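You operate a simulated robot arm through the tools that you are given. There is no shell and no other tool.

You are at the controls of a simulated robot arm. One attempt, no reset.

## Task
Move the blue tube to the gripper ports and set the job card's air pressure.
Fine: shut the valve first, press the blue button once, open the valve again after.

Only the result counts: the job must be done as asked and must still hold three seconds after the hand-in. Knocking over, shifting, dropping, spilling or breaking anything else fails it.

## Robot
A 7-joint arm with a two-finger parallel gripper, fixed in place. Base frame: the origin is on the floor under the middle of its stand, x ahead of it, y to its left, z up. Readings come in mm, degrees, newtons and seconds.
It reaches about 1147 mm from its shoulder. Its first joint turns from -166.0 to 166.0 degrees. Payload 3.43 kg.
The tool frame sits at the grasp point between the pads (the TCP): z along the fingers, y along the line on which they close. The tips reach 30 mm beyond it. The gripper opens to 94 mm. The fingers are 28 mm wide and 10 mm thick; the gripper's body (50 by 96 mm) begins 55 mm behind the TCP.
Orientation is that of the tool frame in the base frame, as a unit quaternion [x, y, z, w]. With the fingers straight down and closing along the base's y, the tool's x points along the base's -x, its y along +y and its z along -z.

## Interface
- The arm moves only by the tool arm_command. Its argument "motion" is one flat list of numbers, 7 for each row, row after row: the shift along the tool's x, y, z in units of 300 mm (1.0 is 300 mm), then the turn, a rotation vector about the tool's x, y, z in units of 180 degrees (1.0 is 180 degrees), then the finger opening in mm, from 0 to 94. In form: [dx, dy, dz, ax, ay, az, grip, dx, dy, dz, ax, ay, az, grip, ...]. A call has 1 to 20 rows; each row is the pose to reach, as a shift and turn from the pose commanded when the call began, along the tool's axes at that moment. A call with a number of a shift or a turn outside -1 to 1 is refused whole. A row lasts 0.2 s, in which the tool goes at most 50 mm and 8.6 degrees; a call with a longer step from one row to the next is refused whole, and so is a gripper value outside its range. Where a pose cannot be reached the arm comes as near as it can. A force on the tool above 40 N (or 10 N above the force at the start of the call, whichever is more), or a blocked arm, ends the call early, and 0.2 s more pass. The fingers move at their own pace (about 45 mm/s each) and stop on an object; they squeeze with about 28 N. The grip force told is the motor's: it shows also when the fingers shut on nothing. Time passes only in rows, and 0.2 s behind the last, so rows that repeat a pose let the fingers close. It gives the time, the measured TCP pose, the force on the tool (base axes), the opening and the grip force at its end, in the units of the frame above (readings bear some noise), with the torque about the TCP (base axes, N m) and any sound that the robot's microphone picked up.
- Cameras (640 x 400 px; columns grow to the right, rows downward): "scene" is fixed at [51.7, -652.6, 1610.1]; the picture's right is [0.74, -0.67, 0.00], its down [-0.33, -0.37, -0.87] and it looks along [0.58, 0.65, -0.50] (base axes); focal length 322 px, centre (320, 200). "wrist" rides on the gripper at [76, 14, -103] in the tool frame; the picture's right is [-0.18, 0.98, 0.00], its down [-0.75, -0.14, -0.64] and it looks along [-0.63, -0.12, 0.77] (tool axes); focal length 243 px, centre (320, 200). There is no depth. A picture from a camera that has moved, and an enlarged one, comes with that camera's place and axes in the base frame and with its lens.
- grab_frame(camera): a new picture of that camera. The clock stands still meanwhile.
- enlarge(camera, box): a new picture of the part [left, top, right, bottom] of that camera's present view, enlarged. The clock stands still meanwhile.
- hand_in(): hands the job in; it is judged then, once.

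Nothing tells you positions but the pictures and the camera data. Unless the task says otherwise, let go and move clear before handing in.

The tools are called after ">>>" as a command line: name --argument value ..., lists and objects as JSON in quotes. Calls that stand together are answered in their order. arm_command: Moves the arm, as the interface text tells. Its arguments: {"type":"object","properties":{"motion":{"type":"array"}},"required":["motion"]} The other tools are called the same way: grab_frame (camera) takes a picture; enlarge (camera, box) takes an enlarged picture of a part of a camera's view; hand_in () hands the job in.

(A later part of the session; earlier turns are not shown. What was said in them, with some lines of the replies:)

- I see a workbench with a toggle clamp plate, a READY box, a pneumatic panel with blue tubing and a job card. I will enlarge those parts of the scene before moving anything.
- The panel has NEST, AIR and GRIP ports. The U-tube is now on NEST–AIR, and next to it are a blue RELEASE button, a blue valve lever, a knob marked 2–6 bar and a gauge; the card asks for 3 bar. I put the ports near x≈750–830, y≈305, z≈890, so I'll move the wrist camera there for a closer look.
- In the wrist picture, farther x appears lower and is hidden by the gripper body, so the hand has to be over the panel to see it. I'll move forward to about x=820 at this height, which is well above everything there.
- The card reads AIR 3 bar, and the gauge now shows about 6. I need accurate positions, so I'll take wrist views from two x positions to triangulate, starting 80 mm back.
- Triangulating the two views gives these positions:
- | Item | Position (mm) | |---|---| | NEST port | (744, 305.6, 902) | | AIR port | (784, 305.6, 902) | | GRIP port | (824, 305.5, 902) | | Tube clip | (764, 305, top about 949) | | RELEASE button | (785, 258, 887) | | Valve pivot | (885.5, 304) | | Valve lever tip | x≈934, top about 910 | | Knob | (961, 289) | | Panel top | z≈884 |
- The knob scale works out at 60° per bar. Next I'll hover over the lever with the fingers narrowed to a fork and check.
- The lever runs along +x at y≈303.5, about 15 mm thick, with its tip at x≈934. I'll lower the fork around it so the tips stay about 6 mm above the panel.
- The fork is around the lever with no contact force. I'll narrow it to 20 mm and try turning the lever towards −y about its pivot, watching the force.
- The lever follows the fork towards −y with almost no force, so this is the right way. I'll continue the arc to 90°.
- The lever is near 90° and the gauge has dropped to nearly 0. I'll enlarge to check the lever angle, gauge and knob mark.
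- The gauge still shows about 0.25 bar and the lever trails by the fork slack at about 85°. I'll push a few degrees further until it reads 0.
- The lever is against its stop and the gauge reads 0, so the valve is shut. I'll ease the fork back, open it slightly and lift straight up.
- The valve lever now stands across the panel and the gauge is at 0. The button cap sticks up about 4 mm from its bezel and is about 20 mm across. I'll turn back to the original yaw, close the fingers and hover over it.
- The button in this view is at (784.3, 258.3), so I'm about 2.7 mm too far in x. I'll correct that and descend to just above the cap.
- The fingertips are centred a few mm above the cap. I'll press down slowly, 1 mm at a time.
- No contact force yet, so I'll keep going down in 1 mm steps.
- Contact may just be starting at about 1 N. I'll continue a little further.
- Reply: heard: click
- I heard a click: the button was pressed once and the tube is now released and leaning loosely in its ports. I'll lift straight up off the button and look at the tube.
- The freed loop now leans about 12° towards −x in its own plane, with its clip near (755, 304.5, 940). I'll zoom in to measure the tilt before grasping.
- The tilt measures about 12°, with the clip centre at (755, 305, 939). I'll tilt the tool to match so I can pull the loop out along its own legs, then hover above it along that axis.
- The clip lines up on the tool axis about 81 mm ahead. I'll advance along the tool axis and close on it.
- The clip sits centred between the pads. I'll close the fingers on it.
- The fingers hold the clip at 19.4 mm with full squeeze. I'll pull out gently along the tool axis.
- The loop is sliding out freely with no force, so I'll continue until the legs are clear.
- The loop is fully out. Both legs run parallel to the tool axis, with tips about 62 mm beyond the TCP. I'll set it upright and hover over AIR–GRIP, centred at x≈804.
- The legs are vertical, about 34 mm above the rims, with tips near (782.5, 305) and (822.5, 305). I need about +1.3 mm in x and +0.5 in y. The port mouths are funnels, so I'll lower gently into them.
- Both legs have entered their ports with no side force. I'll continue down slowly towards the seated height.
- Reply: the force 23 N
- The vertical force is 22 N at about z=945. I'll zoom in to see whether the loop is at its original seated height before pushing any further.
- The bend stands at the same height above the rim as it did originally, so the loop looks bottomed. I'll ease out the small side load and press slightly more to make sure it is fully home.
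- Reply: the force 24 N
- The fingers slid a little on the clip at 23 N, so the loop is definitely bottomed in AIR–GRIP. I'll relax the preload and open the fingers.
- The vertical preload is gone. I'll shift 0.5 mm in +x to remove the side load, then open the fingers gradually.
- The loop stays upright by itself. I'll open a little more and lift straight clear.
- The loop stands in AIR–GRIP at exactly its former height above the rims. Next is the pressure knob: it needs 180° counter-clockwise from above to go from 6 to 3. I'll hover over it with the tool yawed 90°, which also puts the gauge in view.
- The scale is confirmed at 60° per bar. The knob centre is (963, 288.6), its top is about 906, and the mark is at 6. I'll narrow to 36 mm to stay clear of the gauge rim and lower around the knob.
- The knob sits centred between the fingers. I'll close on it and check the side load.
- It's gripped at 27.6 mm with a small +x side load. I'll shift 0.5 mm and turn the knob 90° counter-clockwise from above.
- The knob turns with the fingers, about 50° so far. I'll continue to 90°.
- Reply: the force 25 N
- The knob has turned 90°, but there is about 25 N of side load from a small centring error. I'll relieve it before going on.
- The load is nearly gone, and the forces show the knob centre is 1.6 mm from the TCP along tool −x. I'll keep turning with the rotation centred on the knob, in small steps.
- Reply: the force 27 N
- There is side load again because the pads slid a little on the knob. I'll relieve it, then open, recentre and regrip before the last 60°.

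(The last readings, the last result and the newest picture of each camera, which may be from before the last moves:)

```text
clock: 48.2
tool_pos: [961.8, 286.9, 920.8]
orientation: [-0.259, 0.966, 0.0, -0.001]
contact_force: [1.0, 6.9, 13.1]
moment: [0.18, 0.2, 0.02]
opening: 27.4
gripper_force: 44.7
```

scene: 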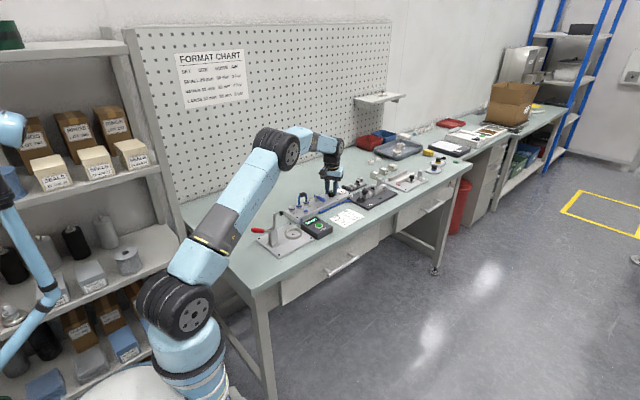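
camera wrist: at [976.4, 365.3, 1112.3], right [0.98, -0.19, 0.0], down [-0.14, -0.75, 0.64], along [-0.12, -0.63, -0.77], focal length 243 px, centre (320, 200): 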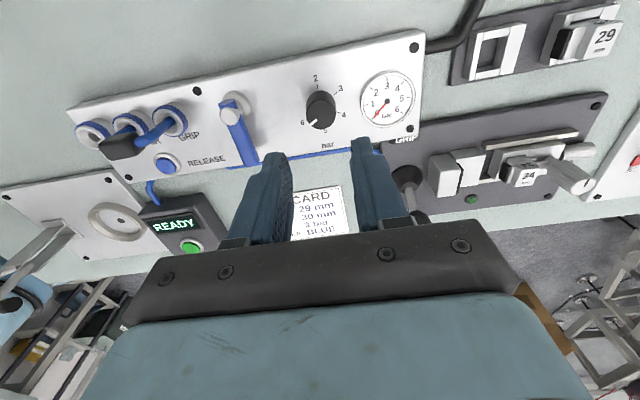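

The load is small now. I'll open the fingers and look at where the knob sits relative to the TCP.

>>> arm_command --motion '[0, 0, 0, 0, 0, 0, 30, 0, 0, 0, 0, 0, 0, 35, 0, 0, 0, 0, 0, 0, 35, 0, 0, 0, 0, 0, 0, 35]'

>>> enlarge --camera "wrist" --box '[220, 60, 460, 230]'

>>> enlarge --camera "scene" --box '[305, 165, 361, 205]'

```text
clock: 49.2
tool_pos: [963.2, 288.5, 919.8]
orientation: [-0.259, 0.966, 0.0, -0.001]
contact_force: [0.6, 0.3, -0.3]
moment: [0.0, 0.06, 0.02]
opening: 34.8
gripper_force: 0.0
```

```text
2.35 times, centred on (340, 145) of wrist
camera zoom: at [889.9, 261.6, 1021.9], right [-0.33, 0.94, 0.0], down [0.72, 0.25, 0.64], along [0.6, 0.21, -0.77], focal length 571 px, centre (273, 329)
```

zoom: 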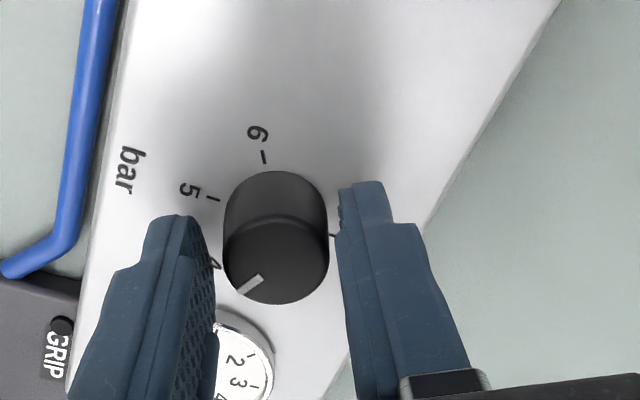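

```text
10.00 times, centred on (333, 185) of scene
camera zoom: at [51.7, -652.6, 1610.1], right [0.74, -0.67, 0.0], down [-0.33, -0.37, -0.87], along [0.58, 0.65, -0.5], focal length 3215 px, centre (190, 350)
```

zoom: 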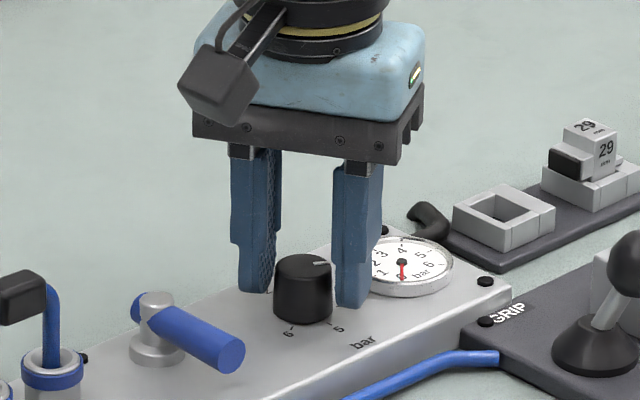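

The mark has followed and now points to about 4, and the knob is centred between the open fingers. I'll rotate the open fingers back 60° around it, regrip, and make the last 60° turn in a range I know works.

>>> arm_command --motion '[0, 0.0017, 0, 0, 0, 0.0417, 35, 0, 0.0017, 0, 0, 0, 0.0833, 35, 0, 0.0017, 0, 0, 0, 0.125, 35, 0, 0.0017, 0, 0, 0, 0.1667, 35, 0, 0.0017, 0, 0, 0, 0.2083, 35, 0, 0.0017, 0, 0, 0, 0.25, 35, 0, 0.0017, 0, 0, 0, 0.2917, 35, 0, 0.0017, 0, 0, 0, 0.3333, 35, 0, 0.0017, 0, 0, 0, 0.3333, 35]'

>>> enlarge --camera "wrist" --box '[220, 60, 460, 230]'

>>> enlarge --camera "scene" --box '[305, 165, 361, 205]'

```text
clock: 51.2
tool_pos: [963.5, 287.2, 919.3]
orientation: [0.26, 0.966, 0.001, 0.0]
contact_force: [0.9, -0.2, 0.6]
moment: [0.01, -0.02, 0.01]
opening: 34.9
gripper_force: 0.0
```

```text
2.35 times, centred on (340, 145) of wrist
camera zoom: at [903.9, 338.5, 1021.5], right [0.65, 0.76, 0.0], down [0.58, -0.5, 0.64], along [0.49, -0.42, -0.77], focal length 571 px, centre (273, 329)
```

zoom: 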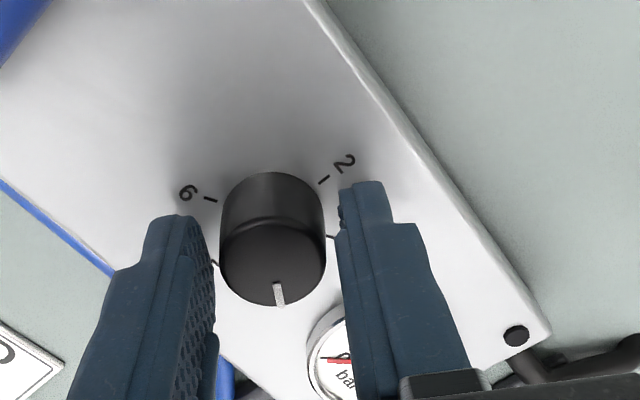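

```text
10.00 times, centred on (333, 185) of scene
camera zoom: at [51.7, -652.6, 1610.1], right [0.74, -0.67, 0.0], down [-0.33, -0.37, -0.87], along [0.58, 0.65, -0.5], focal length 3215 px, centre (190, 350)
```

zoom: 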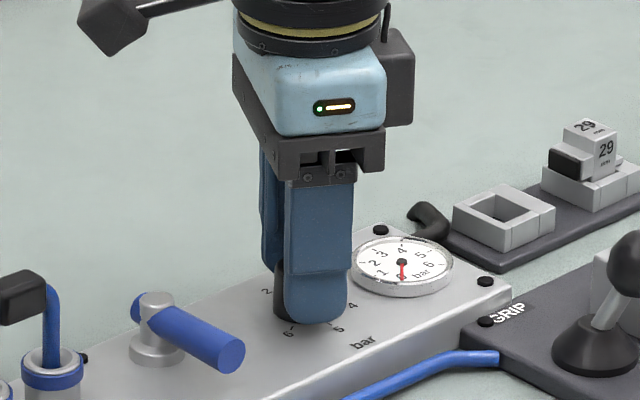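

The mark is at 4, and the knob is well centred between the fingers. I'll regrip.

>>> arm_command --motion '[0, 0, 0, 0, 0, 0, 28, 0, 0, 0, 0, 0, 0, 20, 0, 0, 0, 0, 0, 0, 16, 0, 0, 0, 0, 0, 0, 16]'

```text
clock: 52.2
tool_pos: [962.8, 287.9, 920.3]
orientation: [0.258, 0.966, 0.0, 0.001]
contact_force: [-1.9, -1.6, -0.9]
moment: [0.33, -0.18, 0.0]
opening: 27.5
gripper_force: 45.4
```

It's gripped with little side load. I'll turn 30° and check.

>>> arm_command --motion '[0, 0, 0, 0, 0, -0.0417, 16, 0, 0, 0, 0, 0, -0.0833, 16, 0, 0, 0, 0, 0, -0.125, 16, 0, 0, 0, 0, 0, -0.1667, 16, 0, 0, 0, 0, 0, -0.1667, 16]'

>>> enlarge --camera "wrist" --box '[220, 60, 460, 230]'

```text
clock: 53.4
tool_pos: [961.5, 288.2, 920.9]
orientation: [0.0, 1.0, 0.0, -0.001]
contact_force: [1.5, -0.2, -5.3]
moment: [0.4, -0.1, -0.03]
opening: 27.6
gripper_force: 45.0
```

```text
2.35 times, centred on (340, 145) of wrist
camera zoom: at [886.5, 302.1, 1021.5], right [0.18, 0.98, 0.0], down [0.75, -0.14, 0.64], along [0.63, -0.12, -0.77], focal length 571 px, centre (273, 329)
```

zoom: 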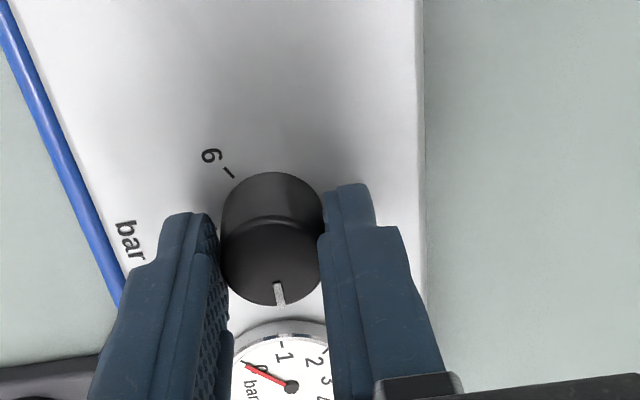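

The forces stay low and the knob follows. I'll turn the final 30° towards 3.

>>> arm_command --motion '[0, 0, 0, 0, 0, -0.0417, 16, 0, 0, 0, 0, 0, -0.0833, 16, 0, 0, 0, 0, 0, -0.125, 16, 0, 0, 0, 0, 0, -0.1667, 16, 0, 0, 0, 0, 0, -0.1667, 16]'

>>> enlarge --camera "wrist" --box '[220, 60, 460, 230]'

```text
clock: 54.6
tool_pos: [961.8, 288.1, 919.8]
orientation: [-0.26, 0.966, 0.0, -0.001]
contact_force: [-7.4, -0.3, -8.0]
moment: [-0.4, -0.17, 0.01]
opening: 27.3
gripper_force: 44.8
```

```text
2.35 times, centred on (340, 145) of wrist
camera zoom: at [889.7, 262.2, 1021.6], right [-0.33, 0.94, 0.0], down [0.72, 0.26, 0.64], along [0.6, 0.21, -0.77], focal length 571 px, centre (273, 329)
```

zoom: 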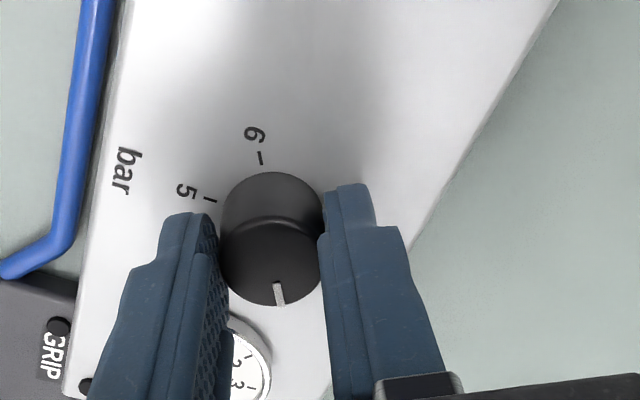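

The knob should be at 3 now. I'll release gently and lift to verify from above.

>>> arm_command --motion '[0.0014, 0.0008, 0, 0, 0, 0, 16, 0.0014, 0.0008, 0, 0, 0, 0, 30, 0.0014, 0.0008, 0, 0, 0, 0, 36, 0.0014, 0.0008, 0, 0, 0, 0, 36, 0.0014, 0.0008, -0.06, 0, 0, 0, 36, 0.0014, 0.0008, -0.16, 0, 0, 0, 36, 0.0014, 0.0008, -0.3, 0, 0, 0, 36]'

>>> grab_frame --camera "wrist"

>>> enlarge --camera "wrist" --box '[240, 60, 400, 180]'

>>> enlarge --camera "scene" --box '[315, 175, 355, 205]'

```text
clock: 56.2
tool_pos: [963.4, 286.9, 1010.4]
orientation: [-0.259, 0.966, 0.0, -0.001]
contact_force: [0.1, 0.0, -0.2]
moment: [-0.01, 0.02, 0.03]
opening: 35.8
gripper_force: 0.1
```

```text
taken
camera wrist: at [890.4, 262.8, 1111.8], right [-0.33, 0.94, 0.0], down [0.72, 0.25, 0.64], along [0.6, 0.21, -0.77], focal length 243 px, centre (320, 200)
```

wrist: 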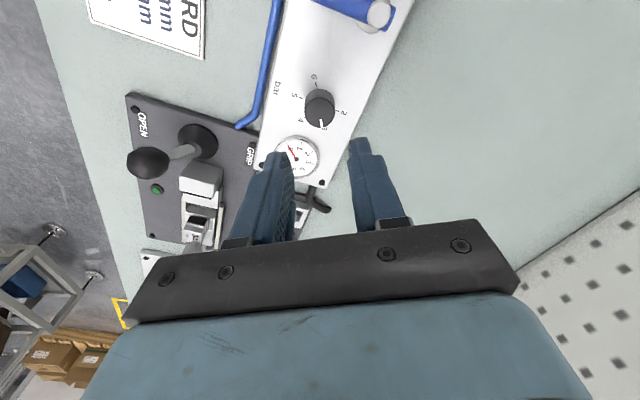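

```text
3.33 times, centred on (320, 120) of wrist
camera zoom: at [890.4, 262.8, 1111.8], right [-0.33, 0.94, 0.0], down [0.72, 0.25, 0.64], along [0.6, 0.21, -0.77], focal length 809 px, centre (320, 467)
```

zoom: 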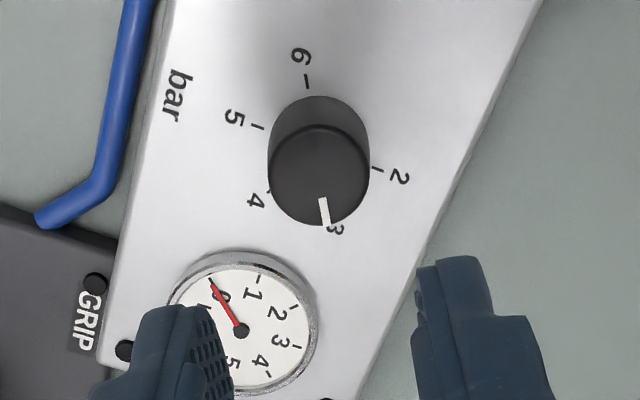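

```text
13.33 times, centred on (335, 190) of scene
camera zoom: at [51.7, -652.6, 1610.1], right [0.74, -0.67, 0.0], down [-0.33, -0.37, -0.87], along [0.58, 0.65, -0.5], focal length 4287 px, centre (120, 333)
```

zoom: 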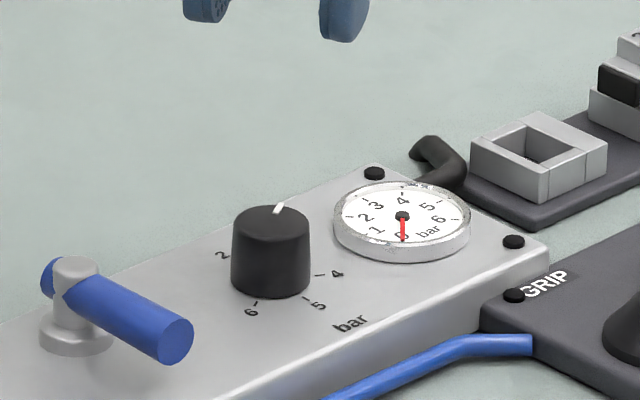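

The mark's direction computes to 60–61° on the scale, which is 3.0 bar. Now I'll go back over the shut valve lever with the tool yawed 90° so I can open it.

>>> arm_command --motion '[0.0158, 0.0054, 0.001, 0, 0, 0.0417, 34, 0.0316, 0.0108, 0.002, 0, 0, 0.0833, 34, 0.0474, 0.0162, 0.003, 0, 0, 0.125, 34, 0.0632, 0.0216, 0.004, 0, 0, 0.1667, 34, 0.079, 0.027, 0.005, 0, 0, 0.2083, 34, 0.0948, 0.0324, 0.006, 0, 0, 0.25, 34, 0.1106, 0.0378, 0.007, 0, 0, 0.2917, 34, 0.1264, 0.0432, 0.008, 0, 0, 0.3333, 34, 0.1422, 0.0486, 0.009, 0, 0, 0.375, 34, 0.158, 0.054, 0.01, 0, 0, 0.4167, 34, 0.1738, 0.0594, 0.011, 0, 0, 0.4583, 34, 0.1896, 0.0648, 0.012, 0, 0, 0.5, 34, 0.2054, 0.0702, 0.013, 0, 0, 0.5417, 34, 0.2212, 0.0756, 0.014, 0, 0, 0.5833, 34, 0.237, 0.081, 0.015, 0, 0, 0.625, 34, 0.2527, 0.0863, 0.0167, 0, 0, 0.6667, 34, 0.2527, 0.0863, 0.0167, 0, 0, 0.6667, 34]'

>>> grab_frame --camera "wrist"

>>> enlarge --camera "wrist" --box '[240, 40, 400, 160]'

>>> enlarge --camera "scene" --box '[285, 165, 341, 210]'

```text
clock: 59.8
tool_pos: [883.3, 272.2, 1005.3]
orientation: [0.708, 0.706, 0.001, 0.0]
contact_force: [0.1, 0.0, 0.2]
moment: [0.03, 0.01, 0.03]
opening: 33.8
gripper_force: 0.0
```

```text
taken
camera wrist: at [897.9, 348.9, 1106.5], right [0.98, -0.19, 0.0], down [-0.14, -0.75, 0.64], along [-0.12, -0.63, -0.77], focal length 243 px, centre (320, 200)
```

wrist: 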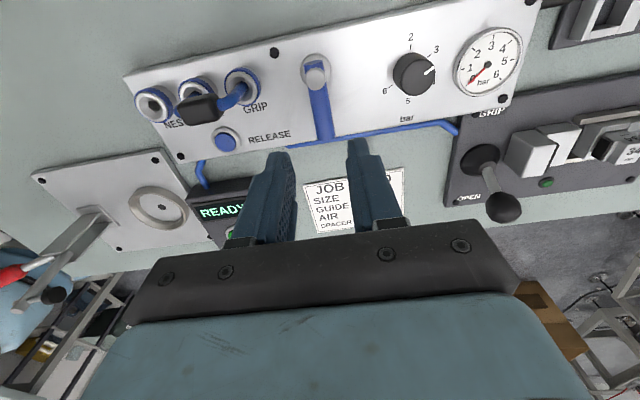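

```text
3.33 times, centred on (320, 100) of wrist
camera zoom: at [897.9, 348.9, 1106.5], right [0.98, -0.19, 0.0], down [-0.14, -0.75, 0.64], along [-0.12, -0.63, -0.77], focal length 809 px, centre (320, 533)
```

zoom: 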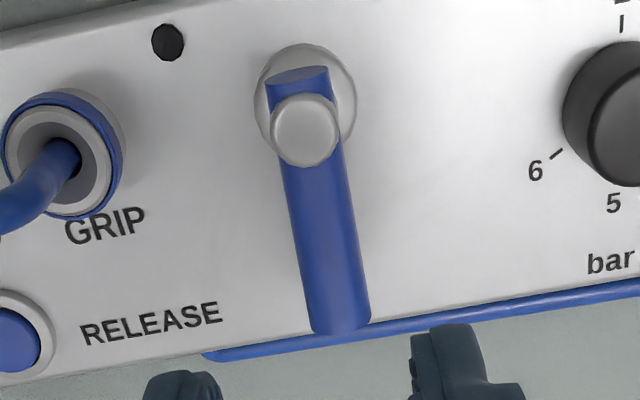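

```text
8.89 times, centred on (313, 188) of scene
camera zoom: at [51.7, -652.6, 1610.1], right [0.74, -0.67, 0.0], down [-0.33, -0.37, -0.87], along [0.58, 0.65, -0.5], focal length 2858 px, centre (382, 311)
```

zoom: 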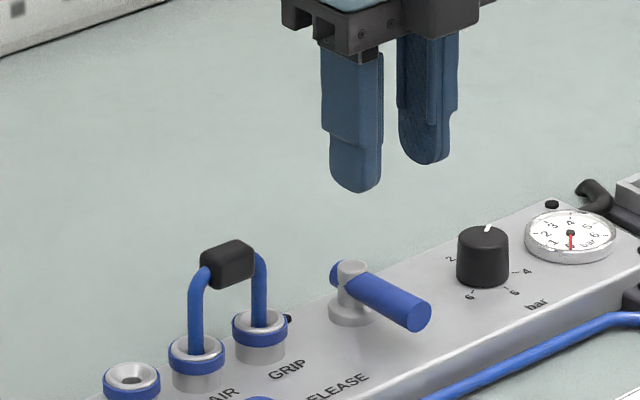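

The lever lies at x≈886.5, so I'll shift +2.5 mm and lower the fork around it.

>>> arm_command --motion '[0, 0.0083, 0.09, 0, 0, 0, 34, 0, 0.0083, 0.18, 0, 0, 0, 34, 0, 0.0083, 0.245, 0, 0, 0, 34, 0, 0.0083, 0.2817, 0, 0, 0, 34, 0, 0.0083, 0.2817, 0, 0, 0, 22, 0, 0.0083, 0.2817, 0, 0, 0, 20]'

>>> enlarge --camera "wrist" --box '[220, 70, 420, 230]'

```text
clock: 61.2
tool_pos: [886.0, 270.5, 919.6]
orientation: [0.707, 0.707, 0.0, 0.0]
contact_force: [0.7, 0.5, 0.6]
moment: [-0.03, -0.04, -0.03]
opening: 19.7
gripper_force: 0.0
```

```text
2.50 times, centred on (320, 150) of wrist
camera zoom: at [900.1, 347.6, 1021.7], right [0.98, -0.18, 0.0], down [-0.14, -0.75, 0.64], along [-0.12, -0.63, -0.77], focal length 606 px, centre (320, 325)
```

zoom: 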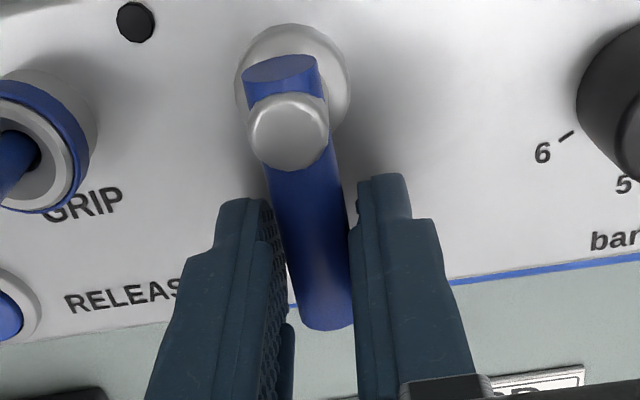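

The fork is around the lever. I'll swing it back counter-clockwise towards +x, the open position.

>>> arm_command --motion '[0.001, 0.0148, 0, 0, 0, -0.0444, 20, 0.0041, 0.0294, 0, 0, 0, -0.0889, 20, 0.0092, 0.0434, 0, 0, 0, -0.1333, 20, 0.0162, 0.0565, 0, 0, 0, -0.1778, 20, 0.025, 0.0686, 0, 0, 0, -0.2222, 20, 0.0353, 0.0793, 0, 0, 0, -0.2667, 20, 0.047, 0.0884, 0, 0, 0, -0.3111, 20, 0.0599, 0.0959, 0, 0, 0, -0.3556, 20, 0.0737, 0.1014, 0, 0, 0, -0.4, 20, 0.0881, 0.105, 0, 0, 0, -0.4444, 20, 0.1029, 0.1066, 0, 0, 0, -0.4889, 20]'

>>> enlarge --camera "wrist" --box '[220, 70, 420, 230]'

>>> enlarge --camera "scene" --box '[285, 165, 349, 210]'

```text
clock: 63.6
tool_pos: [918.5, 303.2, 920.6]
orientation: [0.016, 1.0, 0.0, 0.0]
contact_force: [0.6, -0.5, 0.7]
moment: [-0.01, -0.03, -0.01]
opening: 20.5
gripper_force: 0.6
```

```text
2.50 times, centred on (320, 150) of wrist
camera zoom: at [842.7, 320.4, 1023.1], right [0.22, 0.98, 0.0], down [0.75, -0.17, 0.64], along [0.63, -0.14, -0.77], focal length 606 px, centre (320, 325)
```

zoom: 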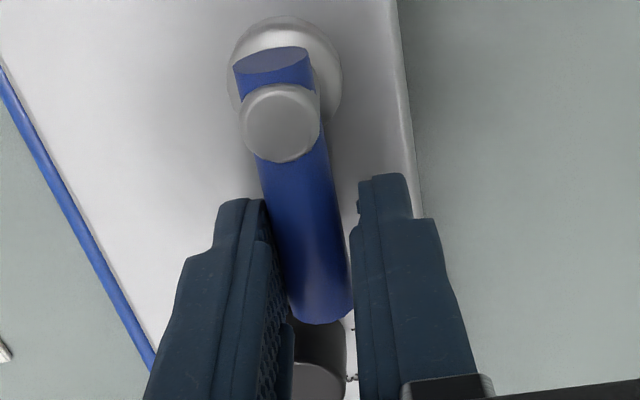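

```text
8.89 times, centred on (317, 188) of scene
camera zoom: at [51.7, -652.6, 1610.1], right [0.74, -0.67, 0.0], down [-0.33, -0.37, -0.87], along [0.58, 0.65, -0.5], focal length 2858 px, centre (347, 311)
```

zoom: 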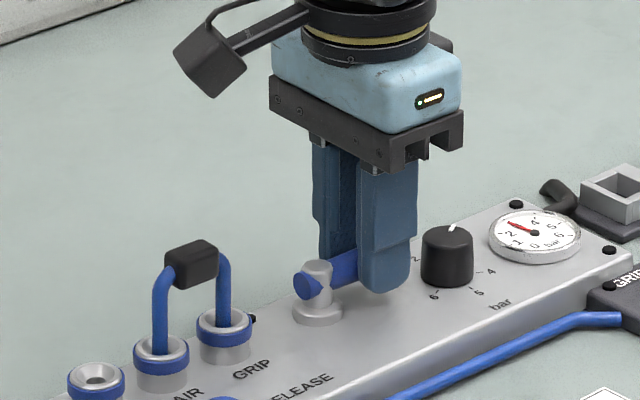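

The gauge is rising to about 2.8–3 with the lever almost fully open. I'll push the last few degrees to the stop.

>>> arm_command --motion '[0.0001, 0.0056, 0, 0, 0, -0.0167, 20, 0.0006, 0.0111, 0, 0, 0, -0.0333, 20, 0.001, 0.0148, 0, 0, 0, -0.0444, 20, 0.001, 0.0148, 0, 0, 0, -0.0444, 20]'

>>> enlarge --camera "wrist" --box '[220, 70, 420, 230]'

>>> enlarge --camera "scene" --box '[325, 180, 349, 200]'

```text
clock: 64.6
tool_pos: [917.7, 306.2, 920.7]
orientation: [-0.052, 0.999, 0.0, -0.001]
contact_force: [-4.5, -11.7, -1.1]
moment: [-0.22, 0.14, -0.25]
opening: 26.6
gripper_force: 5.7
```

```text
2.50 times, centred on (320, 150) of wrist
camera zoom: at [840.7, 313.4, 1023.2], right [0.08, 1.0, 0.0], down [0.77, -0.06, 0.64], along [0.64, -0.05, -0.77], focal length 606 px, centre (320, 325)
```

zoom: 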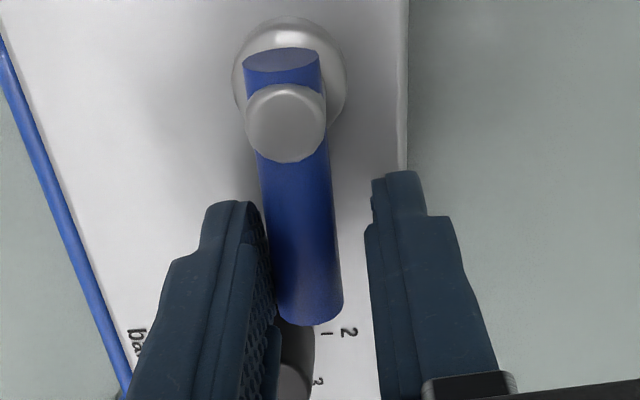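

```text
16.00 times, centred on (337, 190) of scene
camera zoom: at [51.7, -652.6, 1610.1], right [0.74, -0.67, 0.0], down [-0.33, -0.37, -0.87], along [0.58, 0.65, -0.5], focal length 5144 px, centre (48, 360)
```

zoom: 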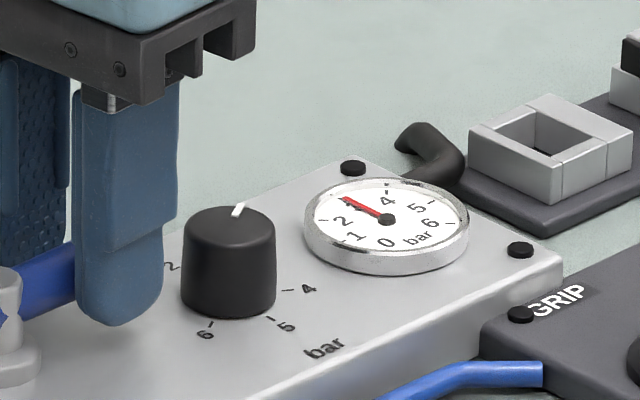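

The lever is against its open stop and the gauge needle is on 3. I'll back off, open the fork and lift straight up.

>>> arm_command --motion '[0.0002, -0.006, 0, 0, 0, 0.018, 26, 0.0006, -0.0111, 0, 0, 0, 0.0333, 32, 0.0006, -0.0111, 0, 0, 0, 0.0333, 34, 0.0006, -0.0111, -0.05, 0, 0, 0.0333, 34, 0.0006, -0.0111, -0.15, 0, 0, 0.0333, 34, 0.0006, -0.0111, -0.28, 0, 0, 0.0333, 34, 0.0006, -0.0111, -0.4, 0, 0, 0.0333, 34]'

>>> grab_frame --camera "wrist"

>>> enlarge --camera "wrist" --box '[260, 70, 380, 220]'

>>> enlarge --camera "scene" --box '[285, 165, 349, 215]'

>>> enlarge --camera "scene" --box '[286, 188, 310, 208]'

>>> enlarge --camera "scene" --box '[331, 185, 347, 200]'

```text
clock: 66.2
tool_pos: [918.7, 304.4, 1041.7]
orientation: [0.0, 1.0, 0.0, -0.001]
contact_force: [0.0, 0.1, -0.1]
moment: [0.02, 0.03, 0.02]
opening: 34.0
gripper_force: 0.2
```

```text
taken
camera wrist: at [842.5, 318.3, 1144.2], right [0.18, 0.98, 0.0], down [0.75, -0.14, 0.64], along [0.63, -0.12, -0.77], focal length 243 px, centre (320, 200)
```

wrist: 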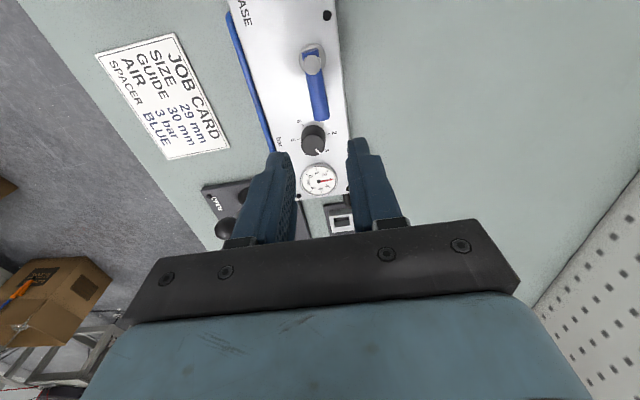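

```text
2.67 times, centred on (320, 145) of wrist
camera zoom: at [842.5, 318.3, 1144.2], right [0.18, 0.98, 0.0], down [0.75, -0.14, 0.64], along [0.63, -0.12, -0.77], focal length 647 px, centre (320, 347)
```

zoom: 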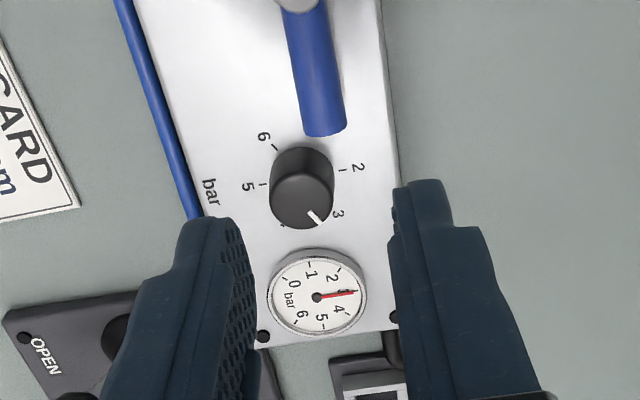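

```text
8.00 times, centred on (317, 190) of scene
camera zoom: at [51.7, -652.6, 1610.1], right [0.74, -0.67, 0.0], down [-0.33, -0.37, -0.87], along [0.58, 0.65, -0.5], focal length 2572 px, centre (344, 280)
```

zoom: 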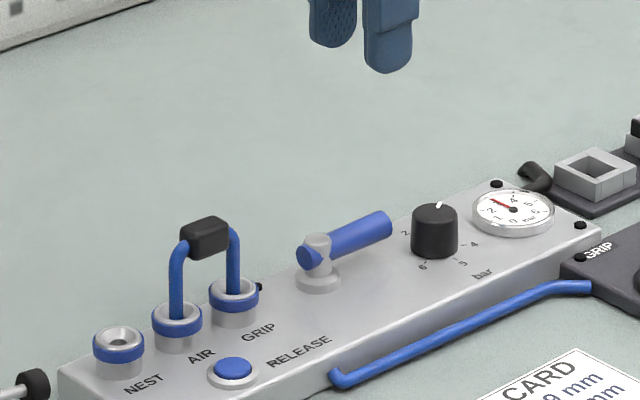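

```text
16.00 times, centred on (298, 198) of scene
camera zoom: at [51.7, -652.6, 1610.1], right [0.74, -0.67, 0.0], down [-0.33, -0.37, -0.87], along [0.58, 0.65, -0.5], focal length 5144 px, centre (672, 232)
```

zoom: 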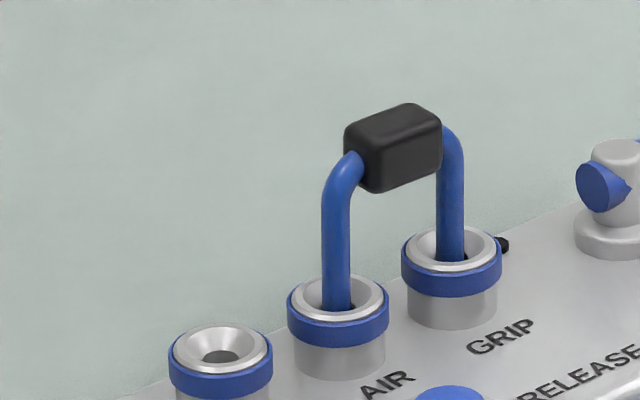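

```text
16.00 times, centred on (339, 192) of scene
camera zoom: at [51.7, -652.6, 1610.1], right [0.74, -0.67, 0.0], down [-0.33, -0.37, -0.87], along [0.58, 0.65, -0.5], focal length 5144 px, centre (16, 320)
```

zoom: 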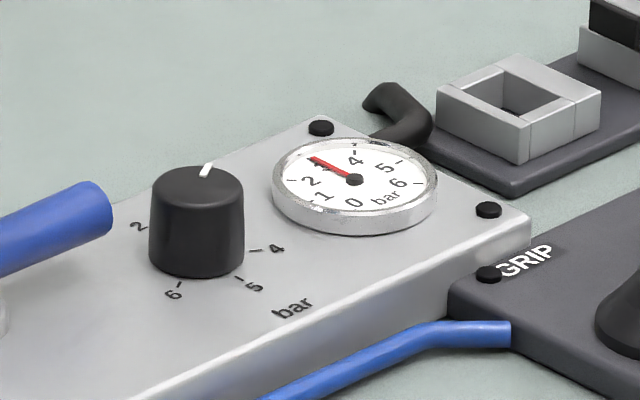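

Everything looks right: the loop is upright in AIR–GRIP, the lever is open along +x and the knob is at 3. I'll zoom in on the gauge to confirm the exact reading.

>>> enlarge --camera "wrist" --box '[295, 110, 345, 205]'

>>> enlarge --camera "wrist" --box '[298, 158, 342, 200]'

```text
4.21 times, centred on (320, 158) of wrist
camera zoom: at [842.5, 318.3, 1144.2], right [0.18, 0.98, 0.0], down [0.75, -0.14, 0.64], along [0.63, -0.12, -0.77], focal length 1022 px, centre (320, 379)
```

zoom: 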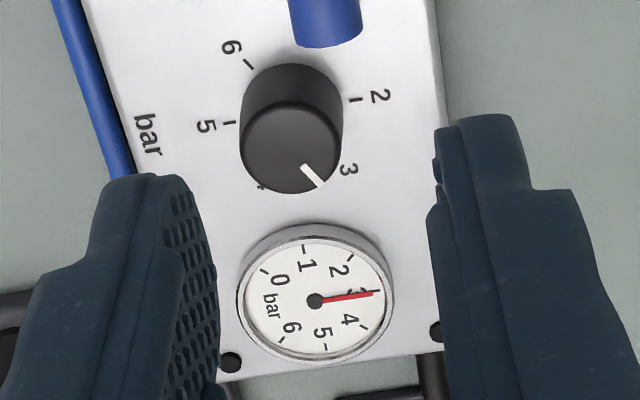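

```text
9.52 times, centred on (320, 179) of wrist
camera zoom: at [842.5, 318.3, 1144.2], right [0.18, 0.98, 0.0], down [0.75, -0.14, 0.64], along [0.63, -0.12, -0.77], focal length 2311 px, centre (320, 400)
```

zoom: 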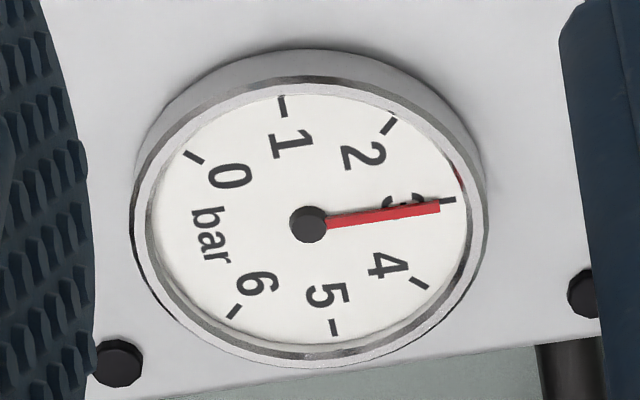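

The needle is right at the 3 tick. I'll take one tighter look at it and a final check of the tube and surroundings.

>>> enlarge --camera "wrist" --box '[310, 168, 338, 192]'

>>> enlarge --camera "wrist" --box '[300, 118, 332, 162]'

>>> enlarge --camera "scene" --box '[240, 160, 440, 270]'

```text
16.00 times, centred on (324, 180) of wrist
camera zoom: at [842.5, 318.3, 1144.2], right [0.18, 0.98, 0.0], down [0.75, -0.14, 0.64], along [0.63, -0.12, -0.77], focal length 3882 px, centre (256, 520)
```

zoom: 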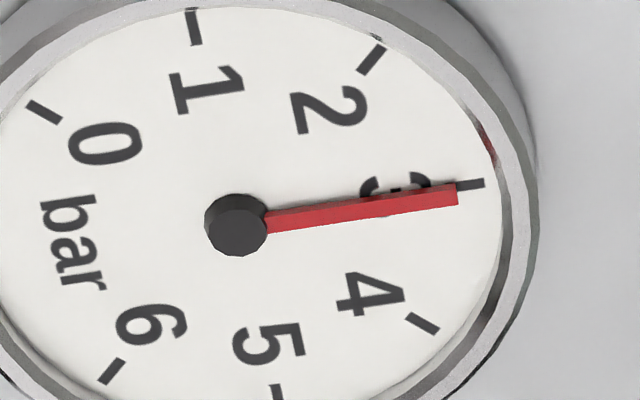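

```text
9.09 times, centred on (316, 140) of wrist
camera zoom: at [842.5, 318.3, 1144.2], right [0.18, 0.98, 0.0], down [0.75, -0.14, 0.64], along [0.63, -0.12, -0.77], focal length 2206 px, centre (356, 746)
```

zoom: 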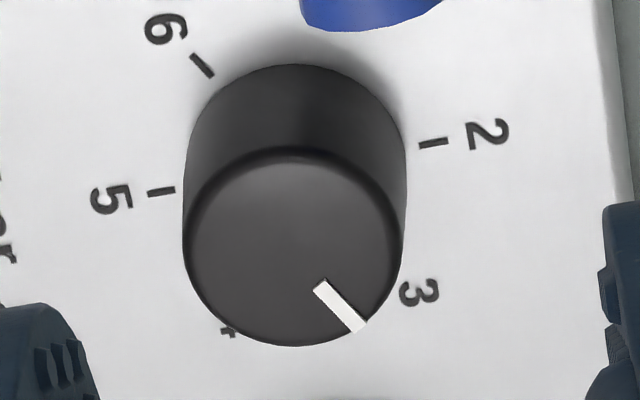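

```text
3.20 times, centred on (340, 215) of scene
camera zoom: at [51.7, -652.6, 1610.1], right [0.74, -0.67, 0.0], down [-0.33, -0.37, -0.87], along [0.58, 0.65, -0.5], focal length 1029 px, centre (256, 152)
```

zoom: 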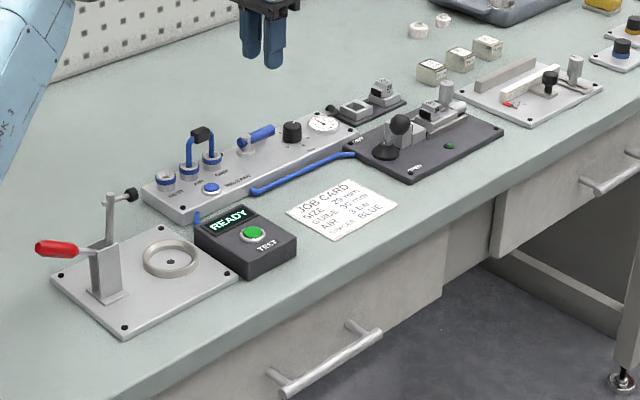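

The knob mark computes to 61° and the needle to about 3.02 bar. The tube is upright in AIR–GRIP, the valve is fully open, and nothing else has moved. I'll raise the arm well clear and take a last look before handing in.

>>> arm_command --motion '[0, 0, -0.1, 0, 0, 0, 34, 0, 0, -0.2, 0, 0, 0, 34, 0, 0, -0.3, 0, 0, 0, 34, 0, 0, -0.4, 0, 0, 0, 34, 0.1, 0, -0.4, 0, 0, 0, 34, 0.2, 0, -0.4, 0, 0, 0, 34, 0.3, 0, -0.4, 0, 0, 0, 34, 0.3, 0, -0.4, 0, 0, 0, 34, 0.3, 0, -0.4, 0, 0, 0, 34, 0.3, 0, -0.4, 0, 0, 0, 34]'

>>> enlarge --camera "scene" --box '[285, 170, 349, 215]'

>>> grab_frame --camera "wrist"

```text
clock: 68.4
tool_pos: [827.0, 303.5, 1160.7]
orientation: [0.0, 1.0, 0.0, 0.0]
contact_force: [-0.4, 0.5, 0.5]
moment: [0.0, -0.01, -0.03]
opening: 33.9
gripper_force: 0.0
```

```text
8.89 times, centred on (317, 192) of scene
camera zoom: at [51.7, -652.6, 1610.1], right [0.74, -0.67, 0.0], down [-0.33, -0.37, -0.87], along [0.58, 0.65, -0.5], focal length 2858 px, centre (347, 267)
```

zoom: 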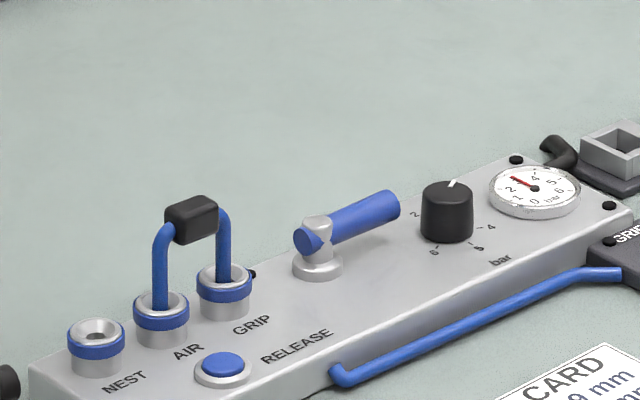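

```text
taken
camera wrist: at [751.8, 318.1, 1262.3], right [0.18, 0.98, 0.0], down [0.75, -0.14, 0.64], along [0.63, -0.12, -0.77], focal length 243 px, centre (320, 200)
```

wrist: 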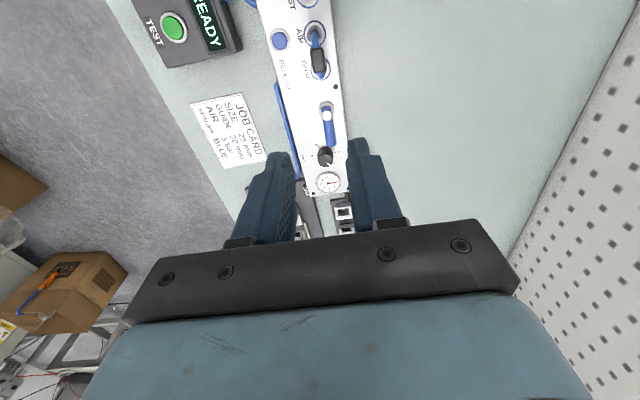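

The loop stands in AIR–GRIP, the valve is open, the gauge holds at 3 bar and the arm is clear. I'm handing the job in.

>>> hand_in

```text
The job is handed in.
```

The blue tube is now in the AIR and GRIP ports and the air pressure is set to 3 bar, as on the job card. I've handed the job in; the hand-in returned no verdict.

- **Valve:** I shut it first, and the gauge dropped to 0. At the end I opened it again to its stop.
- **Blue button:** I pressed it once and heard one click, which released the tube.
- **Tube:** it is pushed fully home and stands upright at the same height as before. There was no click when it seated, but it stayed put once the valve was open.
- **Pressure:** the knob mark points at 3, and the gauge reads about 3.02 bar with the valve open.

Nothing else on the bench looked moved in the last pictures, and the arm was lifted clear before the hand-in.
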